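You operate a simulated robot arm through the tools that you are given. There is no shell and no other tool.

You are at the controls of a simulated two-armed robot. One attempt, no reset.

TASK
Pipette 5 ml from the stand's trough into the tube that the job card names.
Fine: first set the pipette stand knob, then fit a tip; drop the tip in the tip bin after; spill nothing.

The check looks at the end state, three seconds after you hand in, the way a careful person would. Anything else that was tipped, shoved, dropped, spilled or broken makes it a failure.

THE ROBOT
Two 7-joint arms with fingered hands on one trunk that stands fixed in place. Base frame: the origin is at the foot of the trunk, x ahead of it, y to its left, z up; the work surface is at about z = 895. Lengths are in mm, angles in degrees, forces in N, time in s.
The left shoulder is at [70, 139, 1108], the right one opposite. With the tool pointing down near the work surface each hand reaches from about 460 to 840 mm from the base axis, measured 20 degrees to its own side. Payload 3.9 kg a hand.
Tool frame (each hand has its own): the origin (TCP) lies between the finger pads and is the grasp point; the fingertips stand 29 mm ahead of it; z points along the fingers, y is the line along which they close. The gripper opens to 100 mm; its body begins 34 mm behind the TCP. The gripper is a hand of 5 fingers: y runs from the thumb to the fingers, the wrist lies at [-15, -105, -177] in the tool frame.
Orientation is that of the tool frame in the base frame, as a unit quaternion [x, y, z, w]. With the fingers straight down and the wrist toward the robot, the tool's x, y and z point along [0, 1, 0], [1, 0, 0] and [0, 0, -1] of the base frame.

THE INTERFACE
- The arms move only by the tool jog_arm. It takes "left_rows", "right_rows" or both (then of equal length, played together; a hand with none holds still); each is a list of rows, each a list of 6 numbers: the shift along the tool's x, y, z in mm, then the turn, a rotation vector about the tool's x, y, z in degrees. In form: [[x, y, z, wx, wy, wz], ...]. A call has 1 to 20 rows; each row shifts and turns the commanded pose from where the row before left it, along the tool's axes as they then stand. Rows are played at 5 a second. More than 50 mm and 8.6 degrees between two rows, and nothing of the call is played. Where a pose cannot be reached the arm comes as near as it can. A force on the tool above 40 N (or 10 N above the force at the start of the call, whichever is more), or a blocked arm, ends the call early, and 0.2 s more pass. In this call time passes only in rows, and 0.2 s behind the last. The reply holds the time, the measured pose of the TCP, the force on the tool along the base axes, the opening and the grip force, in the units named above and with some noise, with the torque about the TCP (base axes, N m) and any sound that the robot's microphone picked up.
- Cameras (640 x 400 px; columns grow to the right, rows downward): "scene" is now at [139.3, 9.8, 1437.2]; the picture's right is [0.11, -0.99, 0.00], its down [-0.51, -0.06, -0.86] and it looks along [0.85, 0.10, -0.51] (base axes); focal length 246 px, centre (320, 200). "left" rides on the left gripper at [-66, -86, -121] in its tool frame; the picture's right is [-0.76, -0.31, 0.58], its down [0.59, -0.70, 0.40] and it looks along [0.28, 0.64, 0.71] (tool axes); focal length 247 px, centre (320, 200). "right" rides on the right gripper at [66, -86, -121] in its tool frame; the picture's right is [-0.76, 0.31, -0.58], its down [-0.59, -0.70, 0.40] and it looks along [-0.28, 0.64, 0.71] (tool axes); focal length 247 px, centre (320, 200). There is no depth. A picture from a camera that has moved, and an enlarged one, comes with that camera's place and axes in the base frame and with its lens.
- snapshot(camera): a new picture of that camera. No time passes.
- raise_lower(by): slides the trunk up (or, below 0, down) by that many mm; the arms and the scene camera ride with it, the base frame stays. It gives what a move gives, with no picture.
- set_fingers(index, middle, ring, little, thumb_bend, thumb_turn, hand): sets how far each is bent, from 0 (flat) to 1 (curled in); at 0.3 the hand is open as for a grip, at 0.7 the pads meet at the TCP. One left out holds its place. A second passes; each finger stops where it meets its share of the squeeze, and holds until it gets a number again. It is the only way to open and close the hand. It gives what a move gives, with no picture; readings hold the bend of each and the force on index, middle, ring, little, thumb and palm. thumb_turn goes from beside the hand (0) to across from the fingers (1), as for a grip.
- turn_head(pan, tilt): turns the head with the scene camera to pan (to the left, within 86 degrees either way) and tilt (down, from -29 to 69), counted from straight ahead of the robot. It gives what a move gives.
- inspect(camera, box): a new picture of the part [left, top, right, bottom] of that camera's present view, enlarged. No time passes.
- sign_off(): hands the job in; it is judged then, once.

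Places have to be worked out from the pictures, the camera data and where the tool is seen. Open the grippers and draw the arms clear of the work before you hand the job in, unless the task says otherwise.

The tools are called after ">>>" as a command line: name --argument value ..., lists and objects as JSON in quotes. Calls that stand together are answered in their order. jog_arm: Moves the arms, as the interface text tells. Its arguments: {"type":"object","properties":{"left_rows":{"type":"array"},"right_rows":{"type":"array"}},"required":[]} The other tools are called the same way: raise_lower (by) moves the trunk up or down; set_fingers (index, middle, ring, little, thumb_bend, thumb_turn, hand) moves the fingers one by one; turn_head (pan, tilt) turns the head that bears the scene camera; snapshot (camera) takes a picture; inspect (camera, box) takes an enlarged picture of a part of a camera's view; sign_off () hands the job in.

At the start:

```text
time_s: 0.0
left_eef_pos: [485.2, 253.8, 1319.6]
left_tcp_rot: [0.707, 0.707, 0.0, 0.0]
left_wrist_force: [0.5, -0.7, -0.5]
left_moment: [-0.01, -0.04, 0.01]
left_gripper_width: 99.9
left_grasp_force: 0.0
left_shape: jaw
left_bend: [0.3, 0.3, 0.3, 0.3, 0.3, 0.98]
left_finger forces: [0.0, 0.0, 0.0, 0.0, 0.0, 0.0]
right_eef_pos: [448.6, -168.1, 1332.7]
right_tcp_rot: [0.707, 0.707, 0.0, 0.0]
right_wrist_force: [-0.9, 0.6, -0.2]
right_moment: [0.0, 0.01, -0.01]
right_gripper_width: 100.1
right_grasp_force: 0.2
right_shape: jaw
right_bend: [0.3, 0.3, 0.3, 0.3, 0.3, 0.98]
right_finger forces: [0.0, 0.1, 0.0, 0.1, 0.1, 0.0]
trunk travel left (down, up): [-750.0, 90.0]
head pan, tilt (commanded): [6.4, 30.7]
```

scene: 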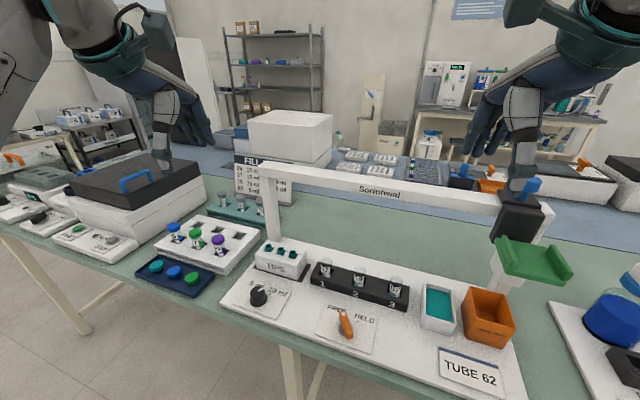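
right: 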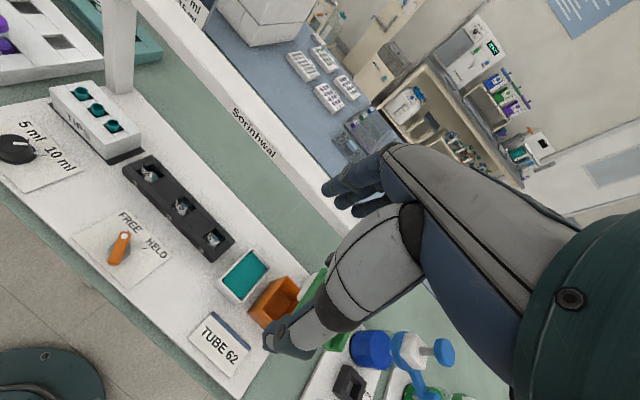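
left: 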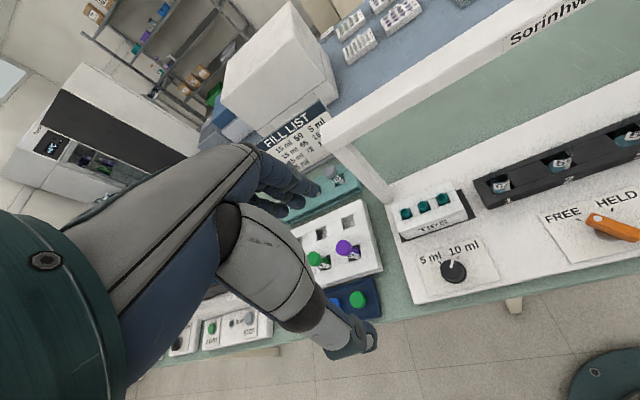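

The pictures show a pipette stand with a knob (5 ml / 10 ml), a lever (FREE / HELD), a tip box, numbered tubes, a trough, a bin and a job card "TUBE 62". I enlarge the parts to read them before moving.

>>> inspect --camera "scene" --box '[220, 230, 420, 355]'

>>> inspect --camera "scene" --box '[400, 180, 600, 400]'

>>> inspect --camera "scene" --box '[130, 190, 290, 300]'

>>> inspect --camera "left" --box '[240, 80, 400, 200]'

>>> inspect --camera "right" --box '[80, 140, 280, 280]'

```text
3.20 times, centred on (320, 292) of scene
camera zoom: at [139.3, 9.8, 1437.2], right [0.11, -0.99, 0.0], down [-0.51, -0.06, -0.86], along [0.85, 0.1, -0.51], focal length 789 px, centre (320, -96)
```

zoom: 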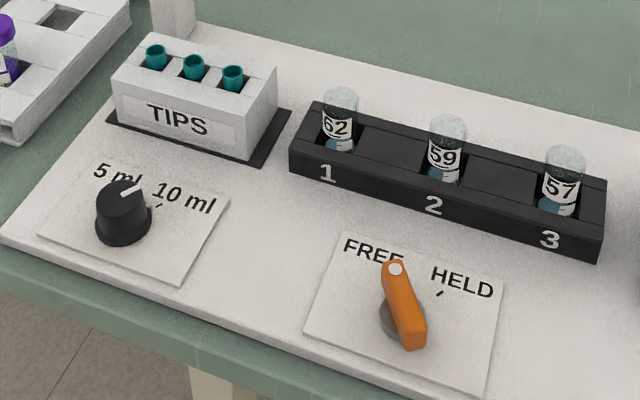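

```text
1.82 times, centred on (500, 290) of scene
camera zoom: at [139.3, 9.8, 1437.2], right [0.11, -0.99, 0.0], down [-0.51, -0.06, -0.86], along [0.85, 0.1, -0.51], focal length 448 px, centre (-7, 36)
```

zoom: 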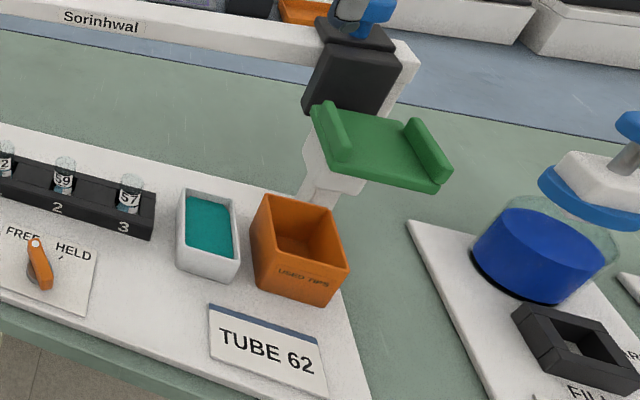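

```text
3.64 times, centred on (210, 245) of scene
camera zoom: at [139.3, 9.8, 1437.2], right [0.11, -0.99, 0.0], down [-0.51, -0.06, -0.86], along [0.85, 0.1, -0.51], focal length 896 px, centre (720, 36)
```

zoom: 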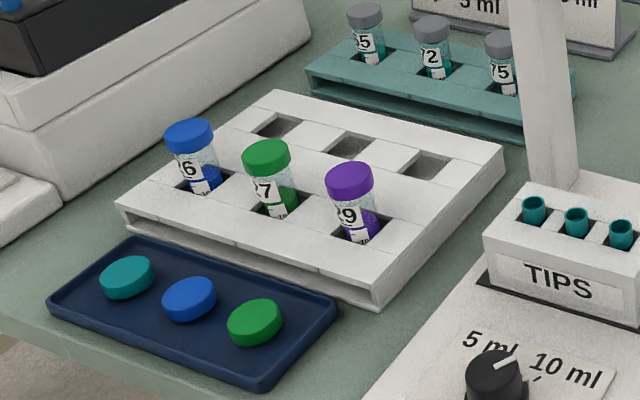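

```text
3.33 times, centred on (320, 140) of left
camera zoom: at [399.3, 187.8, 1440.0], right [-0.31, -0.76, -0.58], down [-0.7, 0.59, -0.4], along [0.64, 0.28, -0.71], focal length 823 px, centre (320, 400)
```

zoom: 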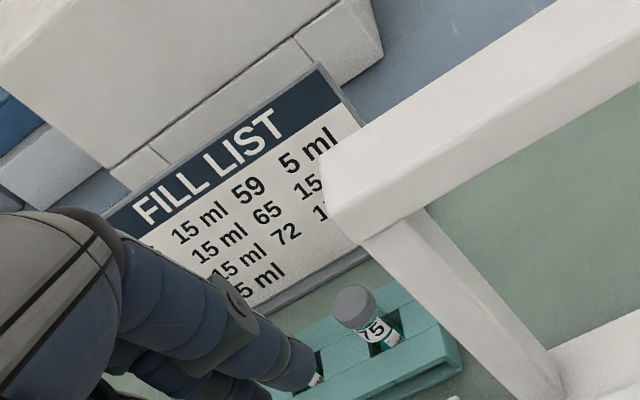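

```text
2.86 times, centred on (180, 210) of right
camera zoom: at [363.9, -102.7, 1454.2], right [0.31, -0.76, 0.58], down [-0.7, -0.59, -0.4], along [0.64, -0.28, -0.71], focal length 706 px, centre (720, 171)
```

zoom: 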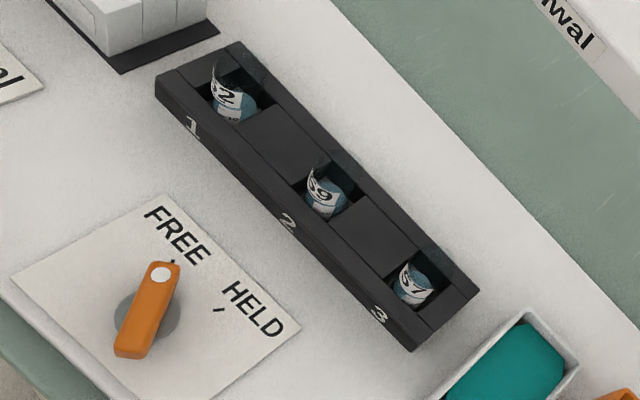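

The tube 62 is at slot 1 of the black rack. I need a closer view of the carriage with the pipette at the right end of the beam, so I turn the head toward it.

>>> turn_head --pan -25 --tilt 35

>>> snapshot --camera "scene"

>>> inspect --camera "scene" --box '[220, 80, 420, 205]'

```text
time_s: 1.0
left_eef_pos: [484.7, 254.0, 1319.8]
left_tcp_rot: [0.707, 0.707, 0.0, 0.0]
left_wrist_force: [-0.3, -0.1, 0.2]
left_moment: [-0.01, 0.0, 0.0]
left_gripper_width: 99.9
left_grasp_force: 0.1
left_shape: jaw
left_bend: [0.3, 0.3, 0.3, 0.3, 0.3, 0.98]
left_finger forces: [0.0, 0.0, 0.1, 0.1, 0.0, 0.0]
right_eef_pos: [448.9, -168.1, 1332.3]
right_tcp_rot: [0.707, 0.707, 0.0, 0.0]
right_wrist_force: [0.2, 0.3, 0.5]
right_moment: [0.0, 0.01, -0.02]
right_gripper_width: 99.7
right_grasp_force: 0.0
right_shape: jaw
right_bend: [0.3, 0.3, 0.3, 0.3, 0.3, 0.98]
right_finger forces: [0.0, 0.0, 0.0, 0.0, 0.1, 0.0]
trunk travel left (down, up): [-750.0, 90.0]
head pan, tilt (commanded): [-25.0, 35.0]
```

```text
taken
camera scene: at [129.6, -37.3, 1430.6], right [-0.42, -0.91, 0.0], down [-0.52, 0.24, -0.82], along [0.74, -0.35, -0.57], focal length 246 px, centre (320, 200)
```

scene: 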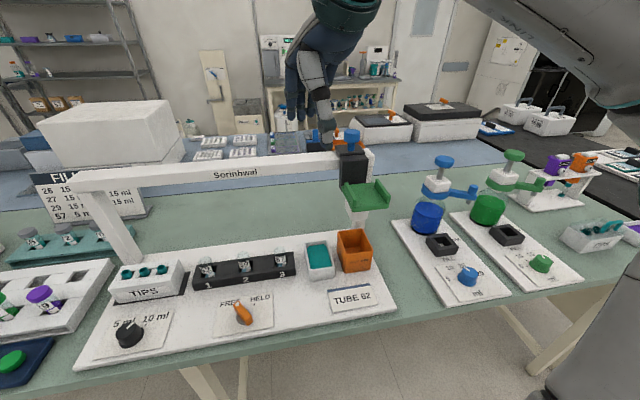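

```text
3.20 times, centred on (320, 142) of scene
camera zoom: at [129.6, -37.3, 1430.6], right [-0.42, -0.91, 0.0], down [-0.52, 0.24, -0.82], along [0.74, -0.35, -0.57], focal length 789 px, centre (320, 384)
```

zoom: 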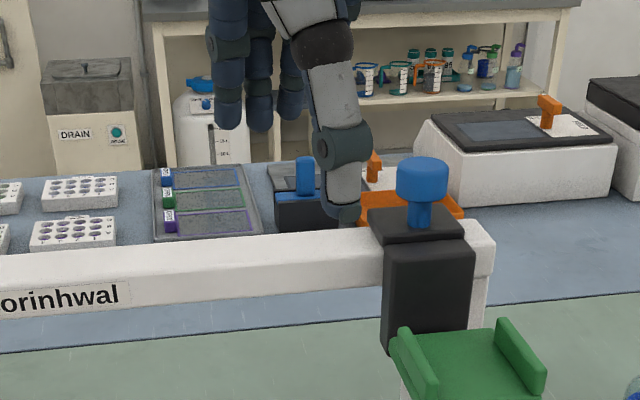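

The carriage hangs on the beam with a blue plunger on top and a green channel-shaped piece below it. I enlarge that region to see how these are connected and where the nozzle is.

>>> inspect --camera "scene" --box '[310, 120, 410, 220]'

>>> inspect --camera "scene" --box '[80, 220, 240, 360]'

>>> inspect --camera "scene" --box '[180, 225, 400, 345]'

>>> inspect --camera "scene" --box '[380, 140, 640, 320]'

>>> inspect --camera "right" --box '[200, 220, 440, 400]'

```text
4.00 times, centred on (360, 170) of scene
camera zoom: at [129.6, -37.3, 1430.6], right [-0.42, -0.91, 0.0], down [-0.52, 0.24, -0.82], along [0.74, -0.35, -0.57], focal length 986 px, centre (160, 320)
```

zoom: 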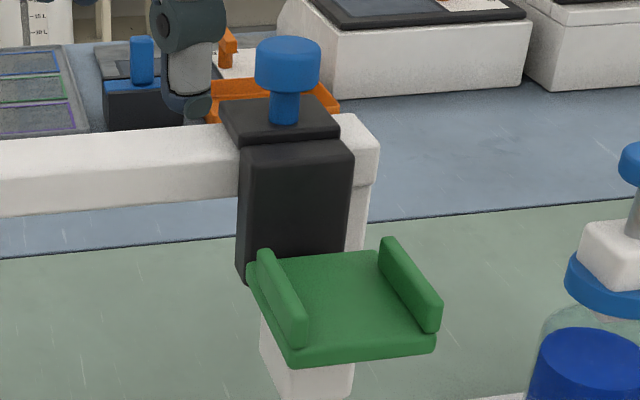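

```text
2.86 times, centred on (160, 290) of scene
camera zoom: at [129.6, -37.3, 1430.6], right [-0.42, -0.91, 0.0], down [-0.52, 0.24, -0.82], along [0.74, -0.35, -0.57], focal length 704 px, centre (777, -57)
```

zoom: 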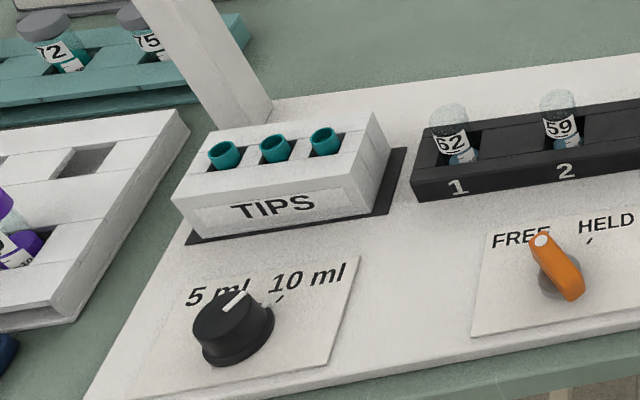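

```text
2.91 times, centred on (290, 285) of scene
camera zoom: at [129.6, -37.3, 1430.6], right [-0.42, -0.91, 0.0], down [-0.52, 0.24, -0.82], along [0.74, -0.35, -0.57], focal length 717 px, centre (407, -47)
```

zoom: 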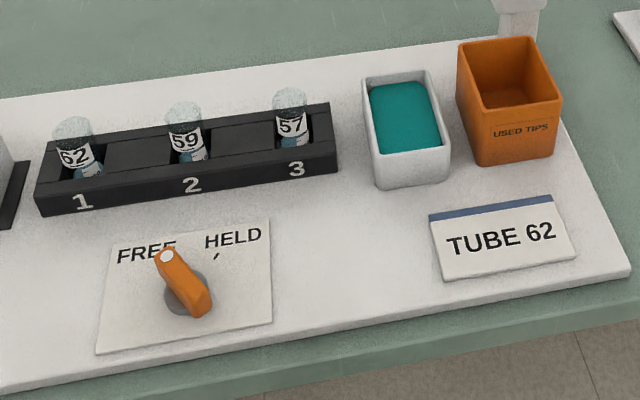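

```text
2.22 times, centred on (510, 230) of scene
camera zoom: at [129.6, -37.3, 1430.6], right [-0.42, -0.91, 0.0], down [-0.52, 0.24, -0.82], along [0.74, -0.35, -0.57], focal length 548 px, centre (-102, 133)
```

zoom: 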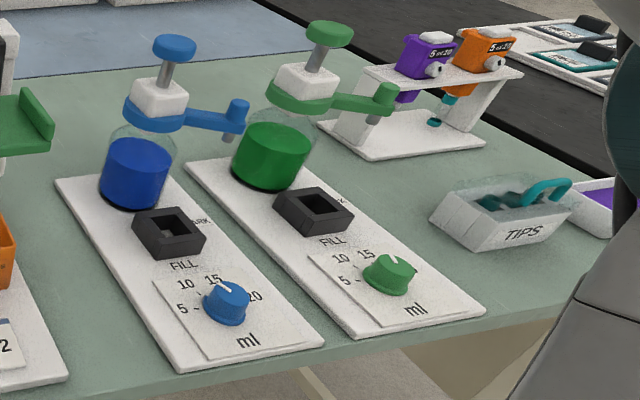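

```text
2.22 times, centred on (320, 310) of right
camera zoom: at [363.9, -102.6, 1454.2], right [0.31, -0.76, 0.58], down [-0.7, -0.59, -0.4], along [0.64, -0.28, -0.71], focal length 549 px, centre (320, -44)
```

zoom: 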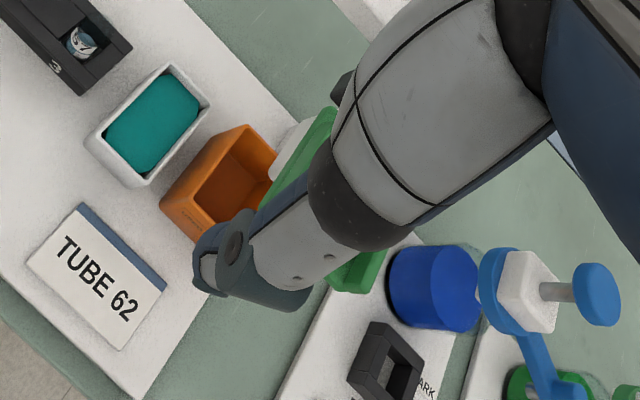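

The green channel looks like a hand rest fixed to the front of the carriage. I'll move the right hand to the right (well above everything at z≈1330) to use its camera for a closer look at the carriage and the nozzle.

>>> jog_arm --right_rows '[[-50, -20, 0, 0, 0, 0], [-50, -20, 0, 0, 0, 0], [-50, -20, 0, 0, 0, 0], [-50, 0, 0, 0, 0, 0]]'

>>> snapshot --camera "right"

>>> snapshot --camera "scene"

```text
refused: row 1 steps farther than a row can; nothing moved
```

```text
taken
camera right: at [363.9, -102.6, 1454.2], right [0.31, -0.76, 0.58], down [-0.7, -0.59, -0.4], along [0.64, -0.28, -0.71], focal length 247 px, centre (320, 200)
```

right: 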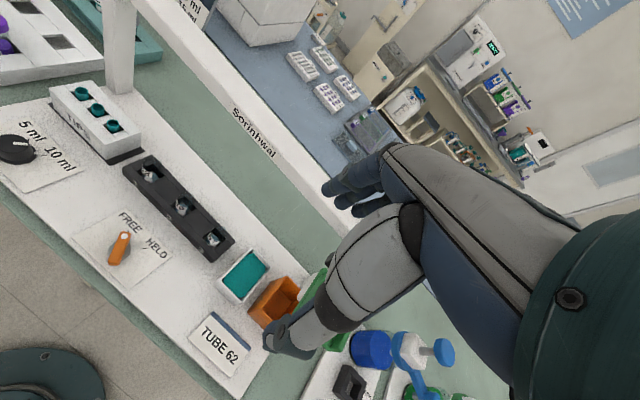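

```text
taken
camera scene: at [129.6, -37.3, 1430.6], right [-0.42, -0.91, 0.0], down [-0.52, 0.24, -0.82], along [0.74, -0.35, -0.57], focal length 246 px, centre (320, 200)
```

scene: 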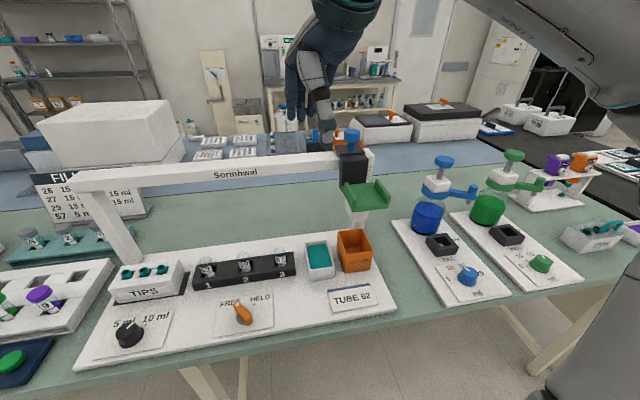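

The step was refused since its length exceeded 50 mm. I repeat with shorter rows (norm under 50 mm).

>>> jog_arm --right_rows '[[-45, -15, 0, 0, 0, 0], [-45, -15, 0, 0, 0, 0], [-45, -15, 0, 0, 0, 0], [-45, -15, 0, 0, 0, 0]]'

>>> snapshot --camera "right"

>>> snapshot --camera "scene"

```text
time_s: 2.0
left_eef_pos: [485.6, 251.0, 1320.3]
left_tcp_rot: [0.707, 0.707, 0.0, -0.001]
left_wrist_force: [0.4, -0.2, 0.4]
left_moment: [0.04, 0.0, -0.01]
left_gripper_width: 99.9
left_grasp_force: 0.1
left_shape: jaw
left_bend: [0.3, 0.3, 0.3, 0.3, 0.3, 0.98]
left_finger forces: [0.0, 0.1, 0.1, 0.0, 0.0, 0.0]
right_eef_pos: [387.4, -354.0, 1333.1]
right_tcp_rot: [0.707, 0.707, 0.0, -0.001]
right_wrist_force: [0.0, -0.9, 0.6]
right_moment: [0.05, -0.01, 0.02]
right_gripper_width: 100.0
right_grasp_force: 0.0
right_shape: jaw
right_bend: [0.3, 0.3, 0.3, 0.3, 0.3, 0.98]
right_finger forces: [0.1, 0.0, 0.0, 0.0, 0.0, 0.0]
trunk travel left (down, up): [-750.0, 90.0]
head pan, tilt (commanded): [-25.0, 35.0]
```

```text
taken
camera right: at [302.8, -288.7, 1453.9], right [0.31, -0.76, 0.58], down [-0.7, -0.59, -0.4], along [0.64, -0.28, -0.71], focal length 247 px, centre (320, 200)
```

right: 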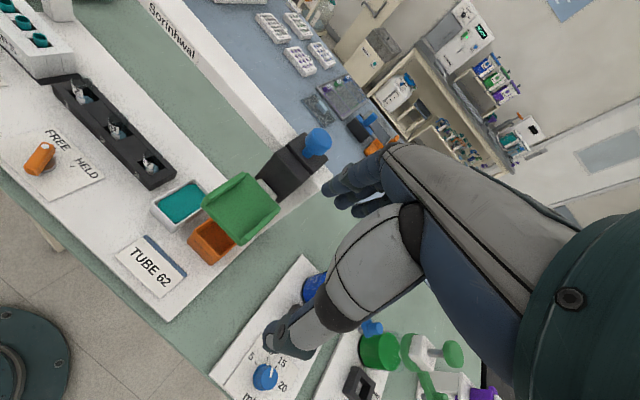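

```text
taken
camera scene: at [128.9, -40.3, 1430.6], right [-0.42, -0.91, 0.0], down [-0.52, 0.24, -0.82], along [0.74, -0.35, -0.57], focal length 246 px, centre (320, 200)
```

scene: 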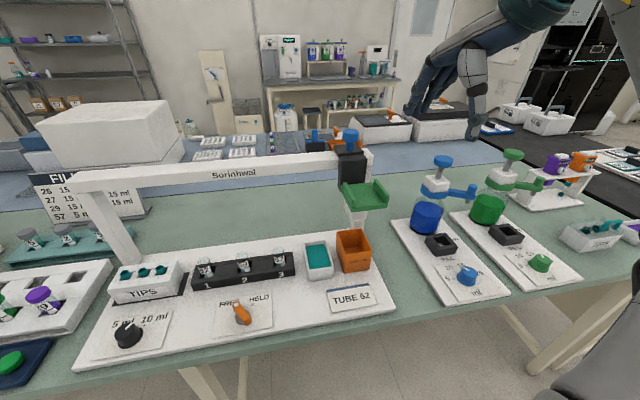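

The right camera now sees the carriage from above. I enlarge it.

>>> inspect --camera "right" --box '[180, 120, 340, 270]'

>>> inspect --camera "right" --box '[0, 60, 160, 180]'

```text
2.67 times, centred on (260, 195) of right
camera zoom: at [302.8, -288.7, 1453.9], right [0.31, -0.76, 0.58], down [-0.7, -0.59, -0.4], along [0.64, -0.28, -0.71], focal length 659 px, centre (480, 213)
```

zoom: 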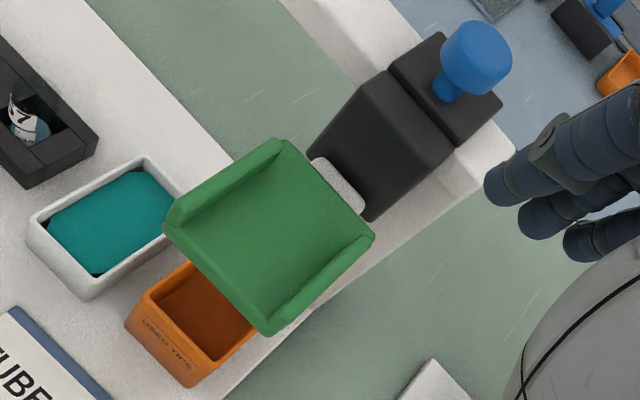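

```text
3.33 times, centred on (80, 120) of right
camera zoom: at [302.8, -288.7, 1453.9], right [0.31, -0.76, 0.58], down [-0.7, -0.59, -0.4], along [0.64, -0.28, -0.71], focal length 823 px, centre (1120, 467)
```

zoom: 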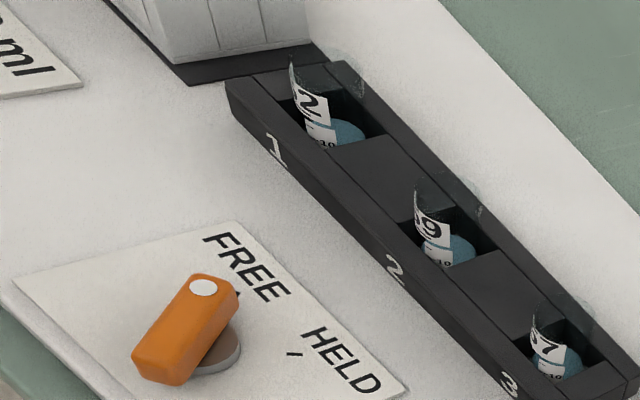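

I judge the green pad to be at about (482, -310, 1136) and the plunger cap at about (592, -337, 1228), so the nozzle probably hangs under the pad, above the tip–tube–trough–bin line. I move the right hand further right, then lower the trunk for a flatter view.

>>> jog_arm --right_rows '[[-45, -10, 0, 0, 0, 0], [-45, -10, 0, 0, 0, 0], [-45, -10, 0, 0, 0, 0]]'

>>> raise_lower --by -220

>>> turn_head --pan -35 --tilt 20

>>> snapshot --camera "scene"

```text
time_s: 2.8
left_eef_pos: [484.9, 251.7, 1321.0]
left_tcp_rot: [0.708, 0.707, 0.0, 0.0]
left_wrist_force: [0.8, -0.5, -0.1]
left_moment: [-0.01, -0.03, 0.02]
left_gripper_width: 99.7
left_grasp_force: 0.2
left_shape: jaw
left_bend: [0.3, 0.3, 0.3, 0.3, 0.3, 0.98]
left_finger forces: [0.0, 0.0, 0.1, 0.0, 0.0, 0.0]
right_eef_pos: [358.8, -484.8, 1331.0]
right_tcp_rot: [0.707, 0.707, 0.0, 0.0]
right_wrist_force: [0.0, 0.4, -0.2]
right_moment: [-0.02, -0.02, -0.03]
right_gripper_width: 99.9
right_grasp_force: 0.0
right_shape: jaw
right_bend: [0.3, 0.3, 0.3, 0.3, 0.3, 0.98]
right_finger forces: [0.1, 0.0, 0.0, 0.1, 0.1, 0.0]
trunk travel left (down, up): [-750.0, 90.0]
head pan, tilt (commanded): [-25.0, 35.0]
```

```text
time_s: 5.1
left_eef_pos: [485.3, 253.6, 1100.6]
left_tcp_rot: [0.708, 0.707, 0.0, 0.0]
left_wrist_force: [0.2, -0.3, 0.8]
left_moment: [-0.03, -0.03, -0.03]
left_gripper_width: 99.7
left_grasp_force: 0.0
left_shape: jaw
left_bend: [0.3, 0.3, 0.3, 0.3, 0.3, 0.98]
left_finger forces: [0.1, 0.0, 0.1, 0.0, 0.1, 0.0]
right_eef_pos: [358.5, -484.6, 1111.2]
right_tcp_rot: [0.707, 0.707, 0.0, 0.001]
right_wrist_force: [-0.9, -0.4, 1.0]
right_moment: [0.02, 0.02, -0.01]
right_gripper_width: 99.6
right_grasp_force: 0.0
right_shape: jaw
right_bend: [0.3, 0.3, 0.3, 0.3, 0.3, 0.98]
right_finger forces: [0.1, 0.0, 0.0, 0.0, 0.0, 0.0]
trunk travel left (down, up): [-530.0, 310.0]
head pan, tilt (commanded): [-25.0, 35.0]
```

```text
time_s: 5.9
left_eef_pos: [484.0, 252.7, 1099.6]
left_tcp_rot: [0.707, 0.707, 0.0, 0.0]
left_wrist_force: [-0.8, 0.4, 0.0]
left_moment: [-0.01, -0.02, -0.01]
left_gripper_width: 99.6
left_grasp_force: 0.1
left_shape: jaw
left_bend: [0.3, 0.3, 0.3, 0.3, 0.3, 0.98]
left_finger forces: [0.0, 0.0, 0.1, 0.1, 0.1, 0.1]
right_eef_pos: [359.0, -483.1, 1111.6]
right_tcp_rot: [0.707, 0.708, 0.0, 0.0]
right_wrist_force: [-0.7, -0.4, -0.3]
right_moment: [0.06, 0.02, 0.01]
right_gripper_width: 100.0
right_grasp_force: 0.1
right_shape: jaw
right_bend: [0.3, 0.3, 0.3, 0.3, 0.3, 0.98]
right_finger forces: [0.1, 0.0, 0.0, 0.0, 0.1, 0.1]
trunk travel left (down, up): [-530.0, 310.0]
head pan, tilt (commanded): [-35.0, 20.0]
```

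```text
taken
camera scene: at [126.0, -53.5, 1234.4], right [-0.57, -0.82, 0.0], down [-0.28, 0.2, -0.94], along [0.77, -0.54, -0.34], focal length 246 px, centre (320, 200)
```

scene: 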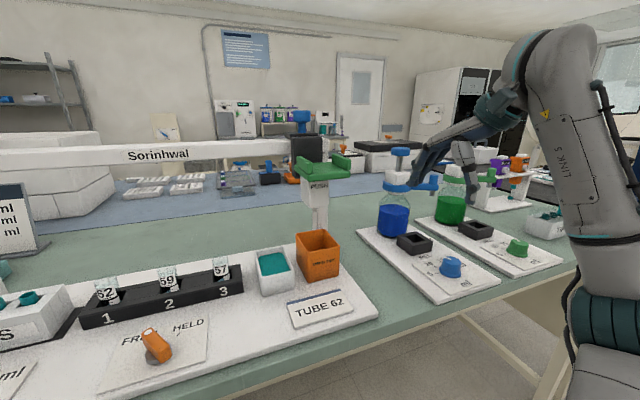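

>>> inspect --camera "scene" --box '[260, 120, 380, 300]'

>>> inspect --camera "scene" --box '[60, 220, 300, 370]'

```text
2.22 times, centred on (320, 210) of scene
camera zoom: at [126.0, -53.5, 1234.4], right [-0.57, -0.82, 0.0], down [-0.28, 0.2, -0.94], along [0.77, -0.54, -0.34], focal length 548 px, centre (320, 178)
```

zoom: 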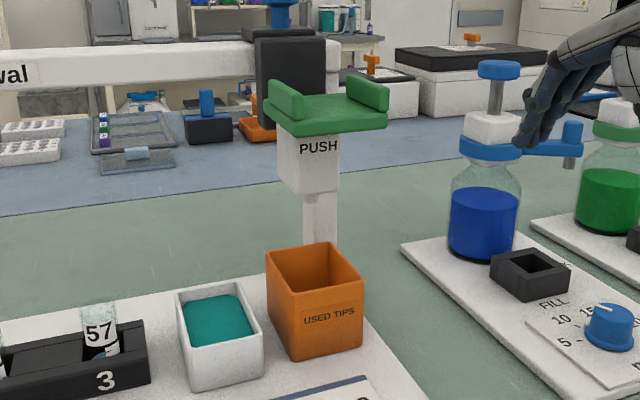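

```text
2.67 times, centred on (180, 295) of scene
camera zoom: at [126.0, -53.5, 1234.4], right [-0.57, -0.82, 0.0], down [-0.28, 0.2, -0.94], along [0.77, -0.54, -0.34], focal length 657 px, centre (693, -53)
```

zoom: 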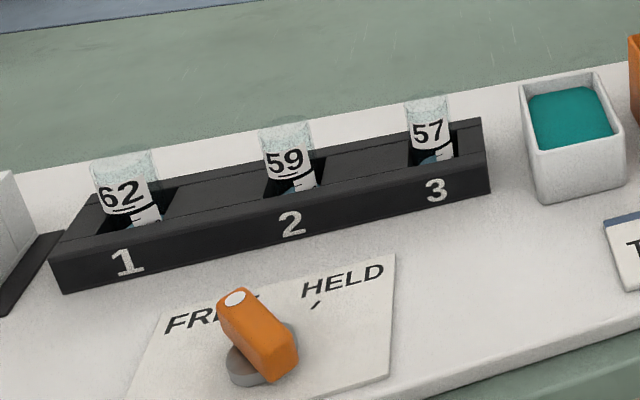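

The white head under the green pad is marked "PUSH", with the nozzle below it, so the pad is pushed down (and its walls sideways). Next I check the knob with the left camera.

>>> snapshot --camera "left"

>>> inspect --camera "left" --box '[360, 180, 520, 300]'

```text
taken
camera left: at [399.3, 187.8, 1220.0], right [-0.31, -0.76, -0.58], down [-0.7, 0.59, -0.4], along [0.64, 0.28, -0.71], focal length 247 px, centre (320, 200)
```

left: 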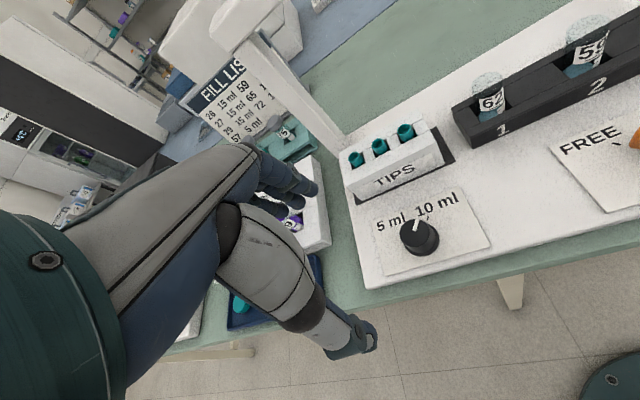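

```text
3.33 times, centred on (440, 240) of left
camera zoom: at [399.3, 187.8, 1220.0], right [-0.31, -0.76, -0.58], down [-0.7, 0.59, -0.4], along [0.64, 0.28, -0.71], focal length 823 px, centre (-80, 67)
```

zoom: 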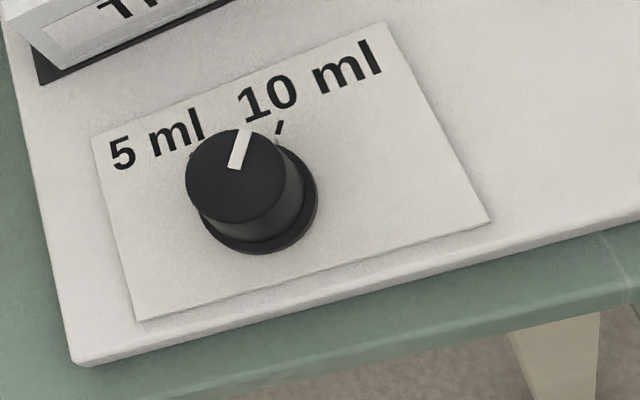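

The pointer stands on the 10 ml tick (about 32° right of the plate's "up"); 5 ml is about 64° counter‑clockwise. Knob is at about (520, 206), top z≈946, about 34 mm wide. I raise the trunk back, then bring the left hand over the knob, pre-turned clockwise by 40°.

>>> raise_lower --by 220

>>> turn_head --pan 10 --tilt 40

>>> jog_arm --left_rows '[[-23, 18, 0, 0, 0, 0], [-24, 18, 0, 0, 0, 0], [0, 0, 40, 0, 0, 8], [0, 0, 40, 0, 0, 8], [0, 0, 40, 0, 0, 8], [0, 0, 40, 0, 0, 8], [0, 0, 40, 0, 0, 8], [0, 0, 40, 0, 0, 0]]'

>>> snapshot --camera "scene"

>>> snapshot --camera "left"

```text
time_s: 8.2
left_eef_pos: [483.9, 252.6, 1320.1]
left_tcp_rot: [0.707, 0.707, 0.0, 0.0]
left_wrist_force: [-0.6, -0.1, 0.5]
left_moment: [0.01, 0.0, 0.01]
left_gripper_width: 99.8
left_grasp_force: 0.1
left_shape: jaw
left_bend: [0.3, 0.3, 0.3, 0.3, 0.3, 0.98]
left_finger forces: [0.0, 0.0, 0.1, 0.1, 0.0, 0.0]
right_eef_pos: [360.1, -484.3, 1330.3]
right_tcp_rot: [0.707, 0.707, 0.0, 0.0]
right_wrist_force: [0.6, 1.0, -0.2]
right_moment: [0.0, 0.01, -0.02]
right_gripper_width: 99.7
right_grasp_force: 0.2
right_shape: jaw
right_bend: [0.3, 0.3, 0.3, 0.3, 0.3, 0.98]
right_finger forces: [0.0, 0.0, 0.1, 0.0, 0.0, 0.1]
trunk travel left (down, up): [-750.0, 90.0]
head pan, tilt (commanded): [-35.0, 20.0]
```

```text
time_s: 9.3
left_eef_pos: [485.4, 253.1, 1320.1]
left_tcp_rot: [0.707, 0.707, -0.001, 0.0]
left_wrist_force: [-0.8, -0.2, 0.0]
left_moment: [0.01, -0.01, -0.03]
left_gripper_width: 99.7
left_grasp_force: 0.0
left_shape: jaw
left_bend: [0.3, 0.3, 0.3, 0.3, 0.3, 0.98]
left_finger forces: [0.0, 0.1, 0.0, 0.1, 0.0, 0.1]
right_eef_pos: [358.5, -484.1, 1330.3]
right_tcp_rot: [0.708, 0.707, 0.0, -0.001]
right_wrist_force: [-0.6, 0.2, -0.6]
right_moment: [0.01, -0.03, 0.02]
right_gripper_width: 99.8
right_grasp_force: 0.0
right_shape: jaw
right_bend: [0.3, 0.3, 0.3, 0.3, 0.3, 0.98]
right_finger forces: [0.1, 0.1, 0.1, 0.1, 0.1, 0.1]
trunk travel left (down, up): [-750.0, 90.0]
head pan, tilt (commanded): [10.0, 40.0]
```

```text
time_s: 11.1
left_eef_pos: [518.7, 206.2, 1078.5]
left_tcp_rot: [0.907, 0.421, 0.0, 0.001]
left_wrist_force: [-0.3, 0.5, -0.2]
left_moment: [-0.02, -0.01, 0.02]
left_gripper_width: 99.7
left_grasp_force: 0.1
left_shape: jaw
left_bend: [0.3, 0.3, 0.3, 0.3, 0.3, 0.98]
left_finger forces: [0.1, 0.1, 0.0, 0.0, 0.1, 0.1]
right_eef_pos: [357.8, -483.4, 1331.4]
right_tcp_rot: [0.707, 0.707, 0.001, 0.001]
right_wrist_force: [-0.6, -1.0, 1.2]
right_moment: [0.0, -0.01, -0.01]
right_gripper_width: 99.7
right_grasp_force: 0.1
right_shape: jaw
right_bend: [0.3, 0.3, 0.3, 0.3, 0.3, 0.98]
right_finger forces: [0.1, 0.0, 0.1, 0.0, 0.0, 0.0]
trunk travel left (down, up): [-750.0, 90.0]
head pan, tilt (commanded): [10.0, 40.0]
```

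```text
taken
camera scene: at [133.2, 15.3, 1423.1], right [0.17, -0.98, 0.0], down [-0.63, -0.11, -0.77], along [0.75, 0.13, -0.64], focal length 246 px, centre (320, 200)
```

scene: 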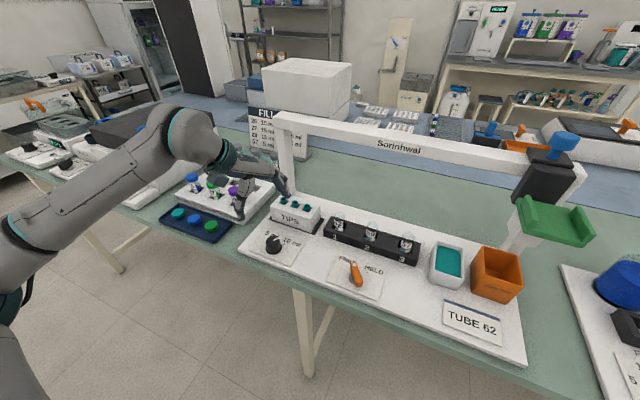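

```text
taken
camera left: at [411.3, 212.2, 1199.0], right [-0.72, -0.38, -0.58], down [-0.16, 0.9, -0.4], along [0.67, -0.2, -0.71], focal length 247 px, centre (320, 200)
```

left: 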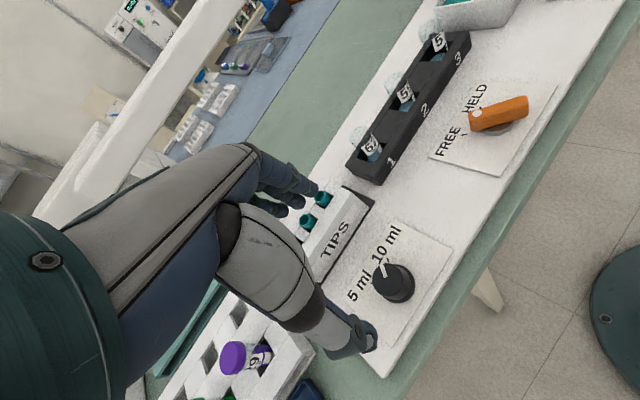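

The left TCP is at (518.7, 206.2, 1078). I enlarge the left view to compare the tool axis with the knob top centre.

>>> inspect --camera "left" --box '[320, 210, 460, 310]'

>>> inspect --camera "scene" --box '[220, 180, 340, 280]'

```text
4.00 times, centred on (390, 260) of left
camera zoom: at [411.3, 212.2, 1199.0], right [-0.72, -0.38, -0.58], down [-0.16, 0.9, -0.4], along [0.67, -0.2, -0.71], focal length 988 px, centre (40, -40)
```

zoom: 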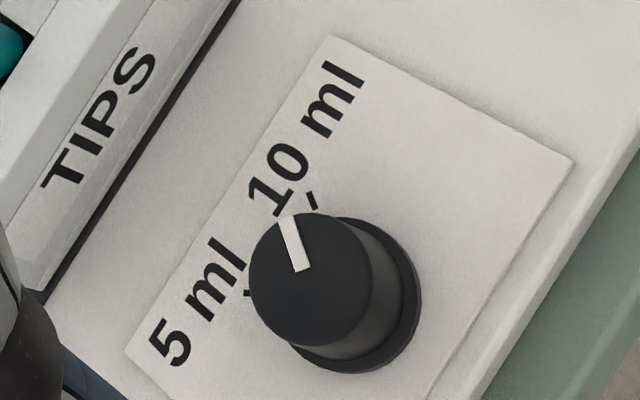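

```text
4.00 times, centred on (280, 230) of scene
camera zoom: at [133.2, 15.3, 1423.1], right [0.17, -0.98, 0.0], down [-0.63, -0.11, -0.77], along [0.75, 0.13, -0.64], focal length 986 px, centre (480, 80)
```

zoom: 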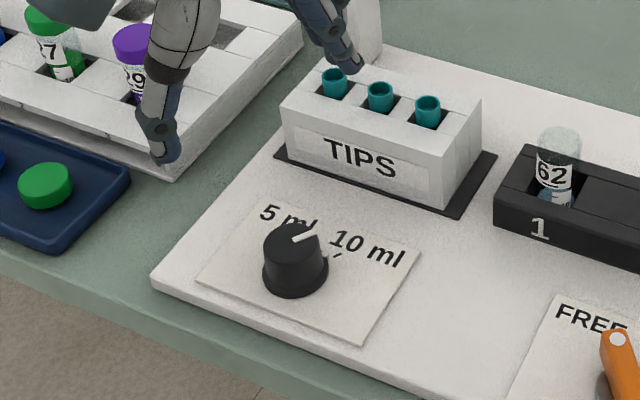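

Ticks lie about 66° apart, with the pointer on 10 ml; knob centre refined to (519.5, 209), top z≈945. I lower the open left hand to TCP z≈945 around the knob.

>>> jog_arm --left_rows '[[2.6, -1.2, 40, 0, 0, 0], [0, 0, 40, 0, 0, 0], [0, 0, 35, 0, 0, 0], [0, 0, 15, 0, 0, 0]]'

>>> inspect --camera "left" --box '[220, 180, 420, 360]'

>>> inspect --camera "scene" --box '[200, 180, 340, 290]'

```text
time_s: 12.1
left_eef_pos: [520.9, 208.4, 948.8]
left_tcp_rot: [0.906, 0.422, 0.0, -0.001]
left_wrist_force: [0.9, 0.6, -0.1]
left_moment: [0.01, -0.01, 0.01]
left_gripper_width: 99.9
left_grasp_force: 0.1
left_shape: jaw
left_bend: [0.3, 0.3, 0.3, 0.3, 0.3, 0.98]
left_finger forces: [0.0, 0.0, 0.0, 0.1, 0.0, 0.0]
right_eef_pos: [358.9, -483.9, 1330.7]
right_tcp_rot: [0.707, 0.707, 0.0, 0.0]
right_wrist_force: [-0.2, 0.0, -0.1]
right_moment: [0.02, 0.0, -0.01]
right_gripper_width: 99.8
right_grasp_force: 0.1
right_shape: jaw
right_bend: [0.3, 0.3, 0.3, 0.3, 0.3, 0.98]
right_finger forces: [0.0, 0.0, 0.0, 0.0, 0.0, 0.1]
trunk travel left (down, up): [-750.0, 90.0]
head pan, tilt (commanded): [10.0, 40.0]
```

```text
2.22 times, centred on (320, 270) of left
camera zoom: at [412.7, 213.3, 1069.3], right [-0.72, -0.38, -0.58], down [-0.16, 0.9, -0.4], along [0.67, -0.2, -0.71], focal length 549 px, centre (320, 44)
```

zoom: 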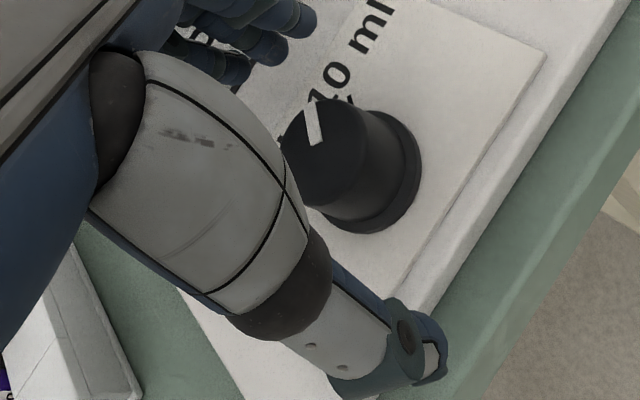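

```text
3.64 times, centred on (270, 235) of scene
camera zoom: at [133.4, 14.8, 1423.0], right [0.17, -0.98, 0.0], down [-0.63, -0.11, -0.77], along [0.75, 0.13, -0.64], focal length 896 px, centre (502, 73)
```

zoom: 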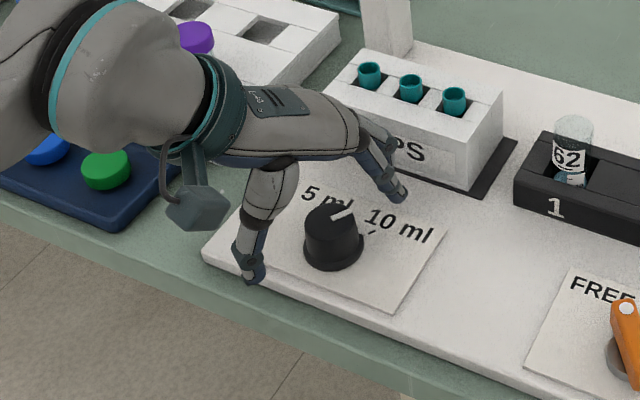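

Combining the views, the knob centre is nearer (524, 209.5) and its top z≈935. I shift by about (+3.5, +1), lower 7 mm, and close the thumb, index, middle and ring partway to look.

>>> jog_arm --left_rows '[[2.8, 2.2, 0, 0, 0, 0], [0, 0, 7, 0, 0, 0]]'

>>> set_fingers --hand "left" --index 0.48 --middle 0.48 --ring 0.48 --little 0.48 --thumb_bend 0.48

>>> inspect --camera "left" --box '[220, 180, 420, 360]'

>>> inspect --camera "scene" --box '[200, 180, 340, 290]'

```text
time_s: 12.7
left_eef_pos: [525.0, 209.5, 941.7]
left_tcp_rot: [0.906, 0.423, 0.0, 0.0]
left_wrist_force: [0.2, 0.5, 0.0]
left_moment: [0.03, 0.0, 0.0]
left_gripper_width: 99.7
left_grasp_force: 0.0
left_shape: jaw
left_bend: [0.3, 0.3, 0.3, 0.3, 0.3, 0.98]
left_finger forces: [0.0, 0.0, 0.1, 0.1, 0.0, 0.0]
right_eef_pos: [358.8, -483.9, 1330.9]
right_tcp_rot: [0.707, 0.707, -0.001, 0.0]
right_wrist_force: [0.3, -0.5, 0.0]
right_moment: [0.01, 0.0, 0.02]
right_gripper_width: 99.9
right_grasp_force: 0.0
right_shape: jaw
right_bend: [0.3, 0.3, 0.3, 0.3, 0.3, 0.98]
right_finger forces: [0.0, 0.0, 0.0, 0.1, 0.0, 0.0]
trunk travel left (down, up): [-750.0, 90.0]
head pan, tilt (commanded): [10.0, 40.0]
```

```text
time_s: 13.7
left_eef_pos: [524.2, 209.5, 942.2]
left_tcp_rot: [0.906, 0.423, 0.0, 0.001]
left_wrist_force: [0.5, 0.2, -0.4]
left_moment: [0.0, 0.02, -0.01]
left_gripper_width: 55.6
left_grasp_force: 0.0
left_shape: fingers
left_bend: [0.48, 0.48, 0.48, 0.48, 0.48, 0.98]
left_finger forces: [0.0, 0.0, 0.0, 0.1, 0.0, 0.0]
right_eef_pos: [358.4, -484.3, 1331.2]
right_tcp_rot: [0.707, 0.707, 0.0, 0.0]
right_wrist_force: [-0.2, 0.7, 0.0]
right_moment: [0.01, 0.0, -0.02]
right_gripper_width: 99.8
right_grasp_force: 0.1
right_shape: jaw
right_bend: [0.3, 0.3, 0.3, 0.3, 0.3, 0.98]
right_finger forces: [0.1, 0.0, 0.1, 0.1, 0.0, 0.0]
trunk travel left (down, up): [-750.0, 90.0]
head pan, tilt (commanded): [10.0, 40.0]
```

```text
2.22 times, centred on (320, 270) of left
camera zoom: at [417.3, 214.4, 1062.9], right [-0.72, -0.38, -0.58], down [-0.16, 0.9, -0.4], along [0.67, -0.2, -0.71], focal length 549 px, centre (320, 44)
```

zoom: 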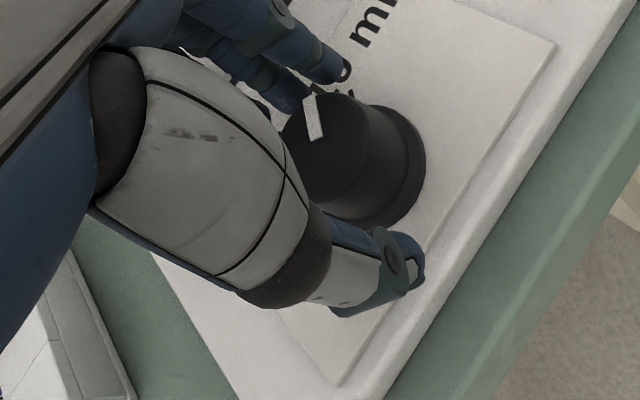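

```text
3.64 times, centred on (270, 235) of scene
camera zoom: at [133.4, 14.6, 1423.0], right [0.17, -0.98, 0.0], down [-0.63, -0.11, -0.77], along [0.75, 0.13, -0.64], focal length 896 px, centre (502, 73)
```

zoom: 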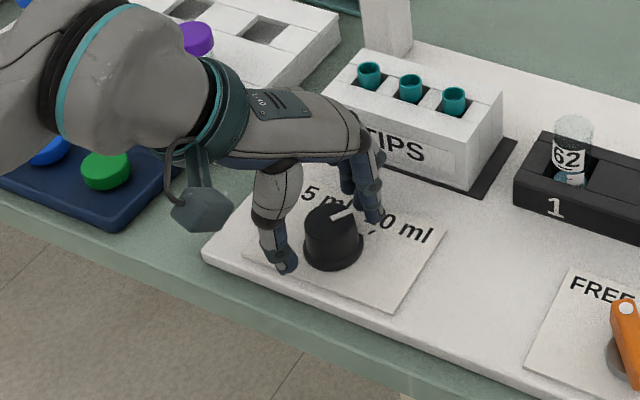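

Thumb and fingers straddle the knob evenly at 55 mm opening with fingertips just above the plate. I now close to grip the knob.

>>> set_fingers --hand "left" --index 0.65 --middle 0.65 --ring 0.65 --little 0.55 --thumb_bend 0.65

>>> inspect --camera "left" --box '[220, 180, 420, 360]'

>>> inspect --camera "scene" --box '[200, 180, 340, 290]'

```text
time_s: 14.7
left_eef_pos: [526.6, 208.1, 941.7]
left_tcp_rot: [0.906, 0.422, 0.0, -0.001]
left_wrist_force: [5.7, -4.3, 1.5]
left_moment: [-0.09, -0.18, -0.03]
left_gripper_width: 29.8
left_grasp_force: 8.4
left_shape: fingers
left_bend: [0.58, 0.6, 0.65, 0.55, 0.61, 0.97]
left_finger forces: [6.7, 4.7, 0.0, 0.1, 4.3, 0.1]
right_eef_pos: [359.3, -486.0, 1331.0]
right_tcp_rot: [0.707, 0.707, 0.001, 0.0]
right_wrist_force: [-0.1, 0.9, -0.6]
right_moment: [0.02, 0.04, 0.02]
right_gripper_width: 99.6
right_grasp_force: 0.1
right_shape: jaw
right_bend: [0.3, 0.3, 0.3, 0.3, 0.3, 0.98]
right_finger forces: [0.0, 0.1, 0.0, 0.0, 0.1, 0.1]
trunk travel left (down, up): [-750.0, 90.0]
head pan, tilt (commanded): [10.0, 40.0]
```

```text
2.22 times, centred on (320, 270) of left
camera zoom: at [418.2, 213.5, 1062.9], right [-0.72, -0.38, -0.58], down [-0.16, 0.9, -0.4], along [0.67, -0.2, -0.71], focal length 549 px, centre (320, 44)
```

zoom: 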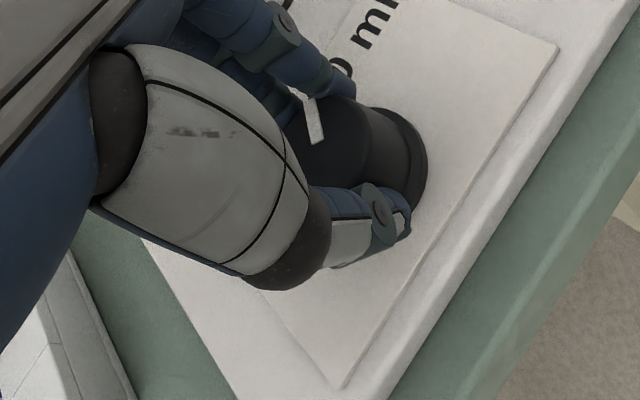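

```text
3.64 times, centred on (270, 235) of scene
camera zoom: at [134.6, 13.6, 1422.9], right [0.17, -0.98, 0.0], down [-0.63, -0.11, -0.77], along [0.75, 0.13, -0.64], focal length 896 px, centre (502, 73)
```

zoom: 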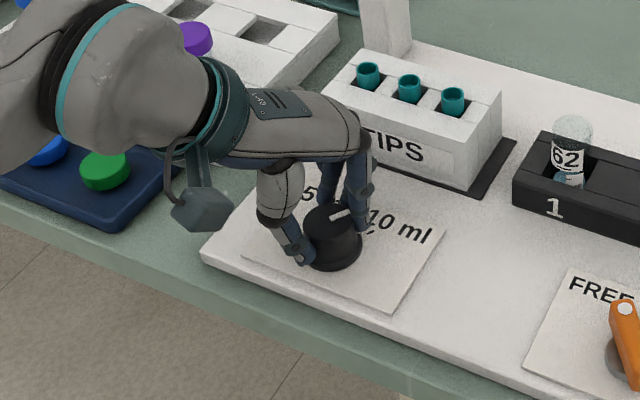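

The knob is gripped by index, middle and thumb, with a ~7 N imbalance toward tool +y. I shift 1.5 mm that way, then turn counter‑clockwise 24° and watch forces.

>>> jog_arm --left_rows '[[0, 1.5, 0, 0, 0, 0], [0, 0, 0, 0, 0, -8], [0, 0, 0, 0, 0, -8], [0, 0, 0, 0, 0, -8]]'

>>> inspect --camera "left" --box '[220, 180, 420, 360]'

>>> inspect --camera "scene" --box '[200, 180, 340, 290]'

```text
time_s: 15.7
left_eef_pos: [525.4, 204.7, 942.5]
left_tcp_rot: [0.887, 0.461, 0.0, -0.001]
left_wrist_force: [3.2, 5.0, 3.2]
left_moment: [0.12, -0.06, -0.02]
left_gripper_width: 28.4
left_grasp_force: 6.7
left_shape: fingers
left_bend: [0.61, 0.61, 0.65, 0.55, 0.6, 0.98]
left_finger forces: [3.0, 4.4, 0.0, 0.1, 5.4, 0.0]
left hand out of reach, approached as far as the arm can: row 2, 3, 4
right_eef_pos: [360.3, -483.7, 1332.3]
right_tcp_rot: [0.707, 0.707, 0.0, -0.001]
right_wrist_force: [0.1, 0.5, -0.3]
right_moment: [-0.03, 0.02, -0.01]
right_gripper_width: 99.8
right_grasp_force: 0.0
right_shape: jaw
right_bend: [0.3, 0.3, 0.3, 0.3, 0.3, 0.98]
right_finger forces: [0.0, 0.1, 0.0, 0.0, 0.0, 0.0]
trunk travel left (down, up): [-750.0, 90.0]
head pan, tilt (commanded): [10.0, 40.0]
```

```text
2.22 times, centred on (320, 270) of left
camera zoom: at [418.9, 200.1, 1062.6], right [-0.69, -0.44, -0.58], down [-0.24, 0.89, -0.4], along [0.69, -0.14, -0.71], focal length 549 px, centre (320, 44)
```

zoom: 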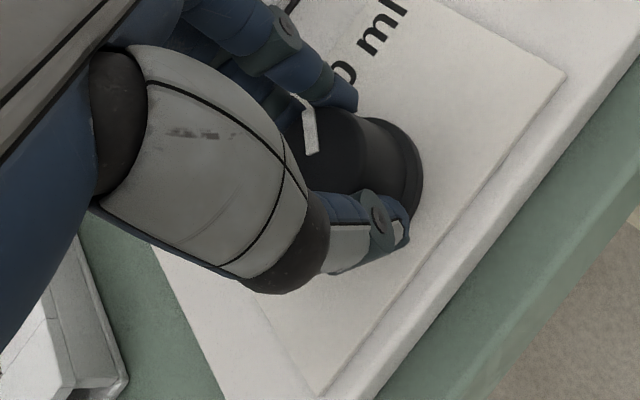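

```text
3.64 times, centred on (270, 235) of scene
camera zoom: at [134.0, 15.6, 1422.9], right [0.17, -0.98, 0.0], down [-0.63, -0.11, -0.77], along [0.75, 0.13, -0.64], focal length 896 px, centre (502, 73)
```

zoom: 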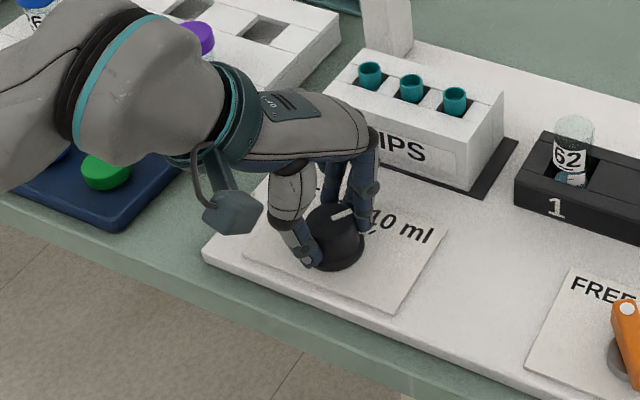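

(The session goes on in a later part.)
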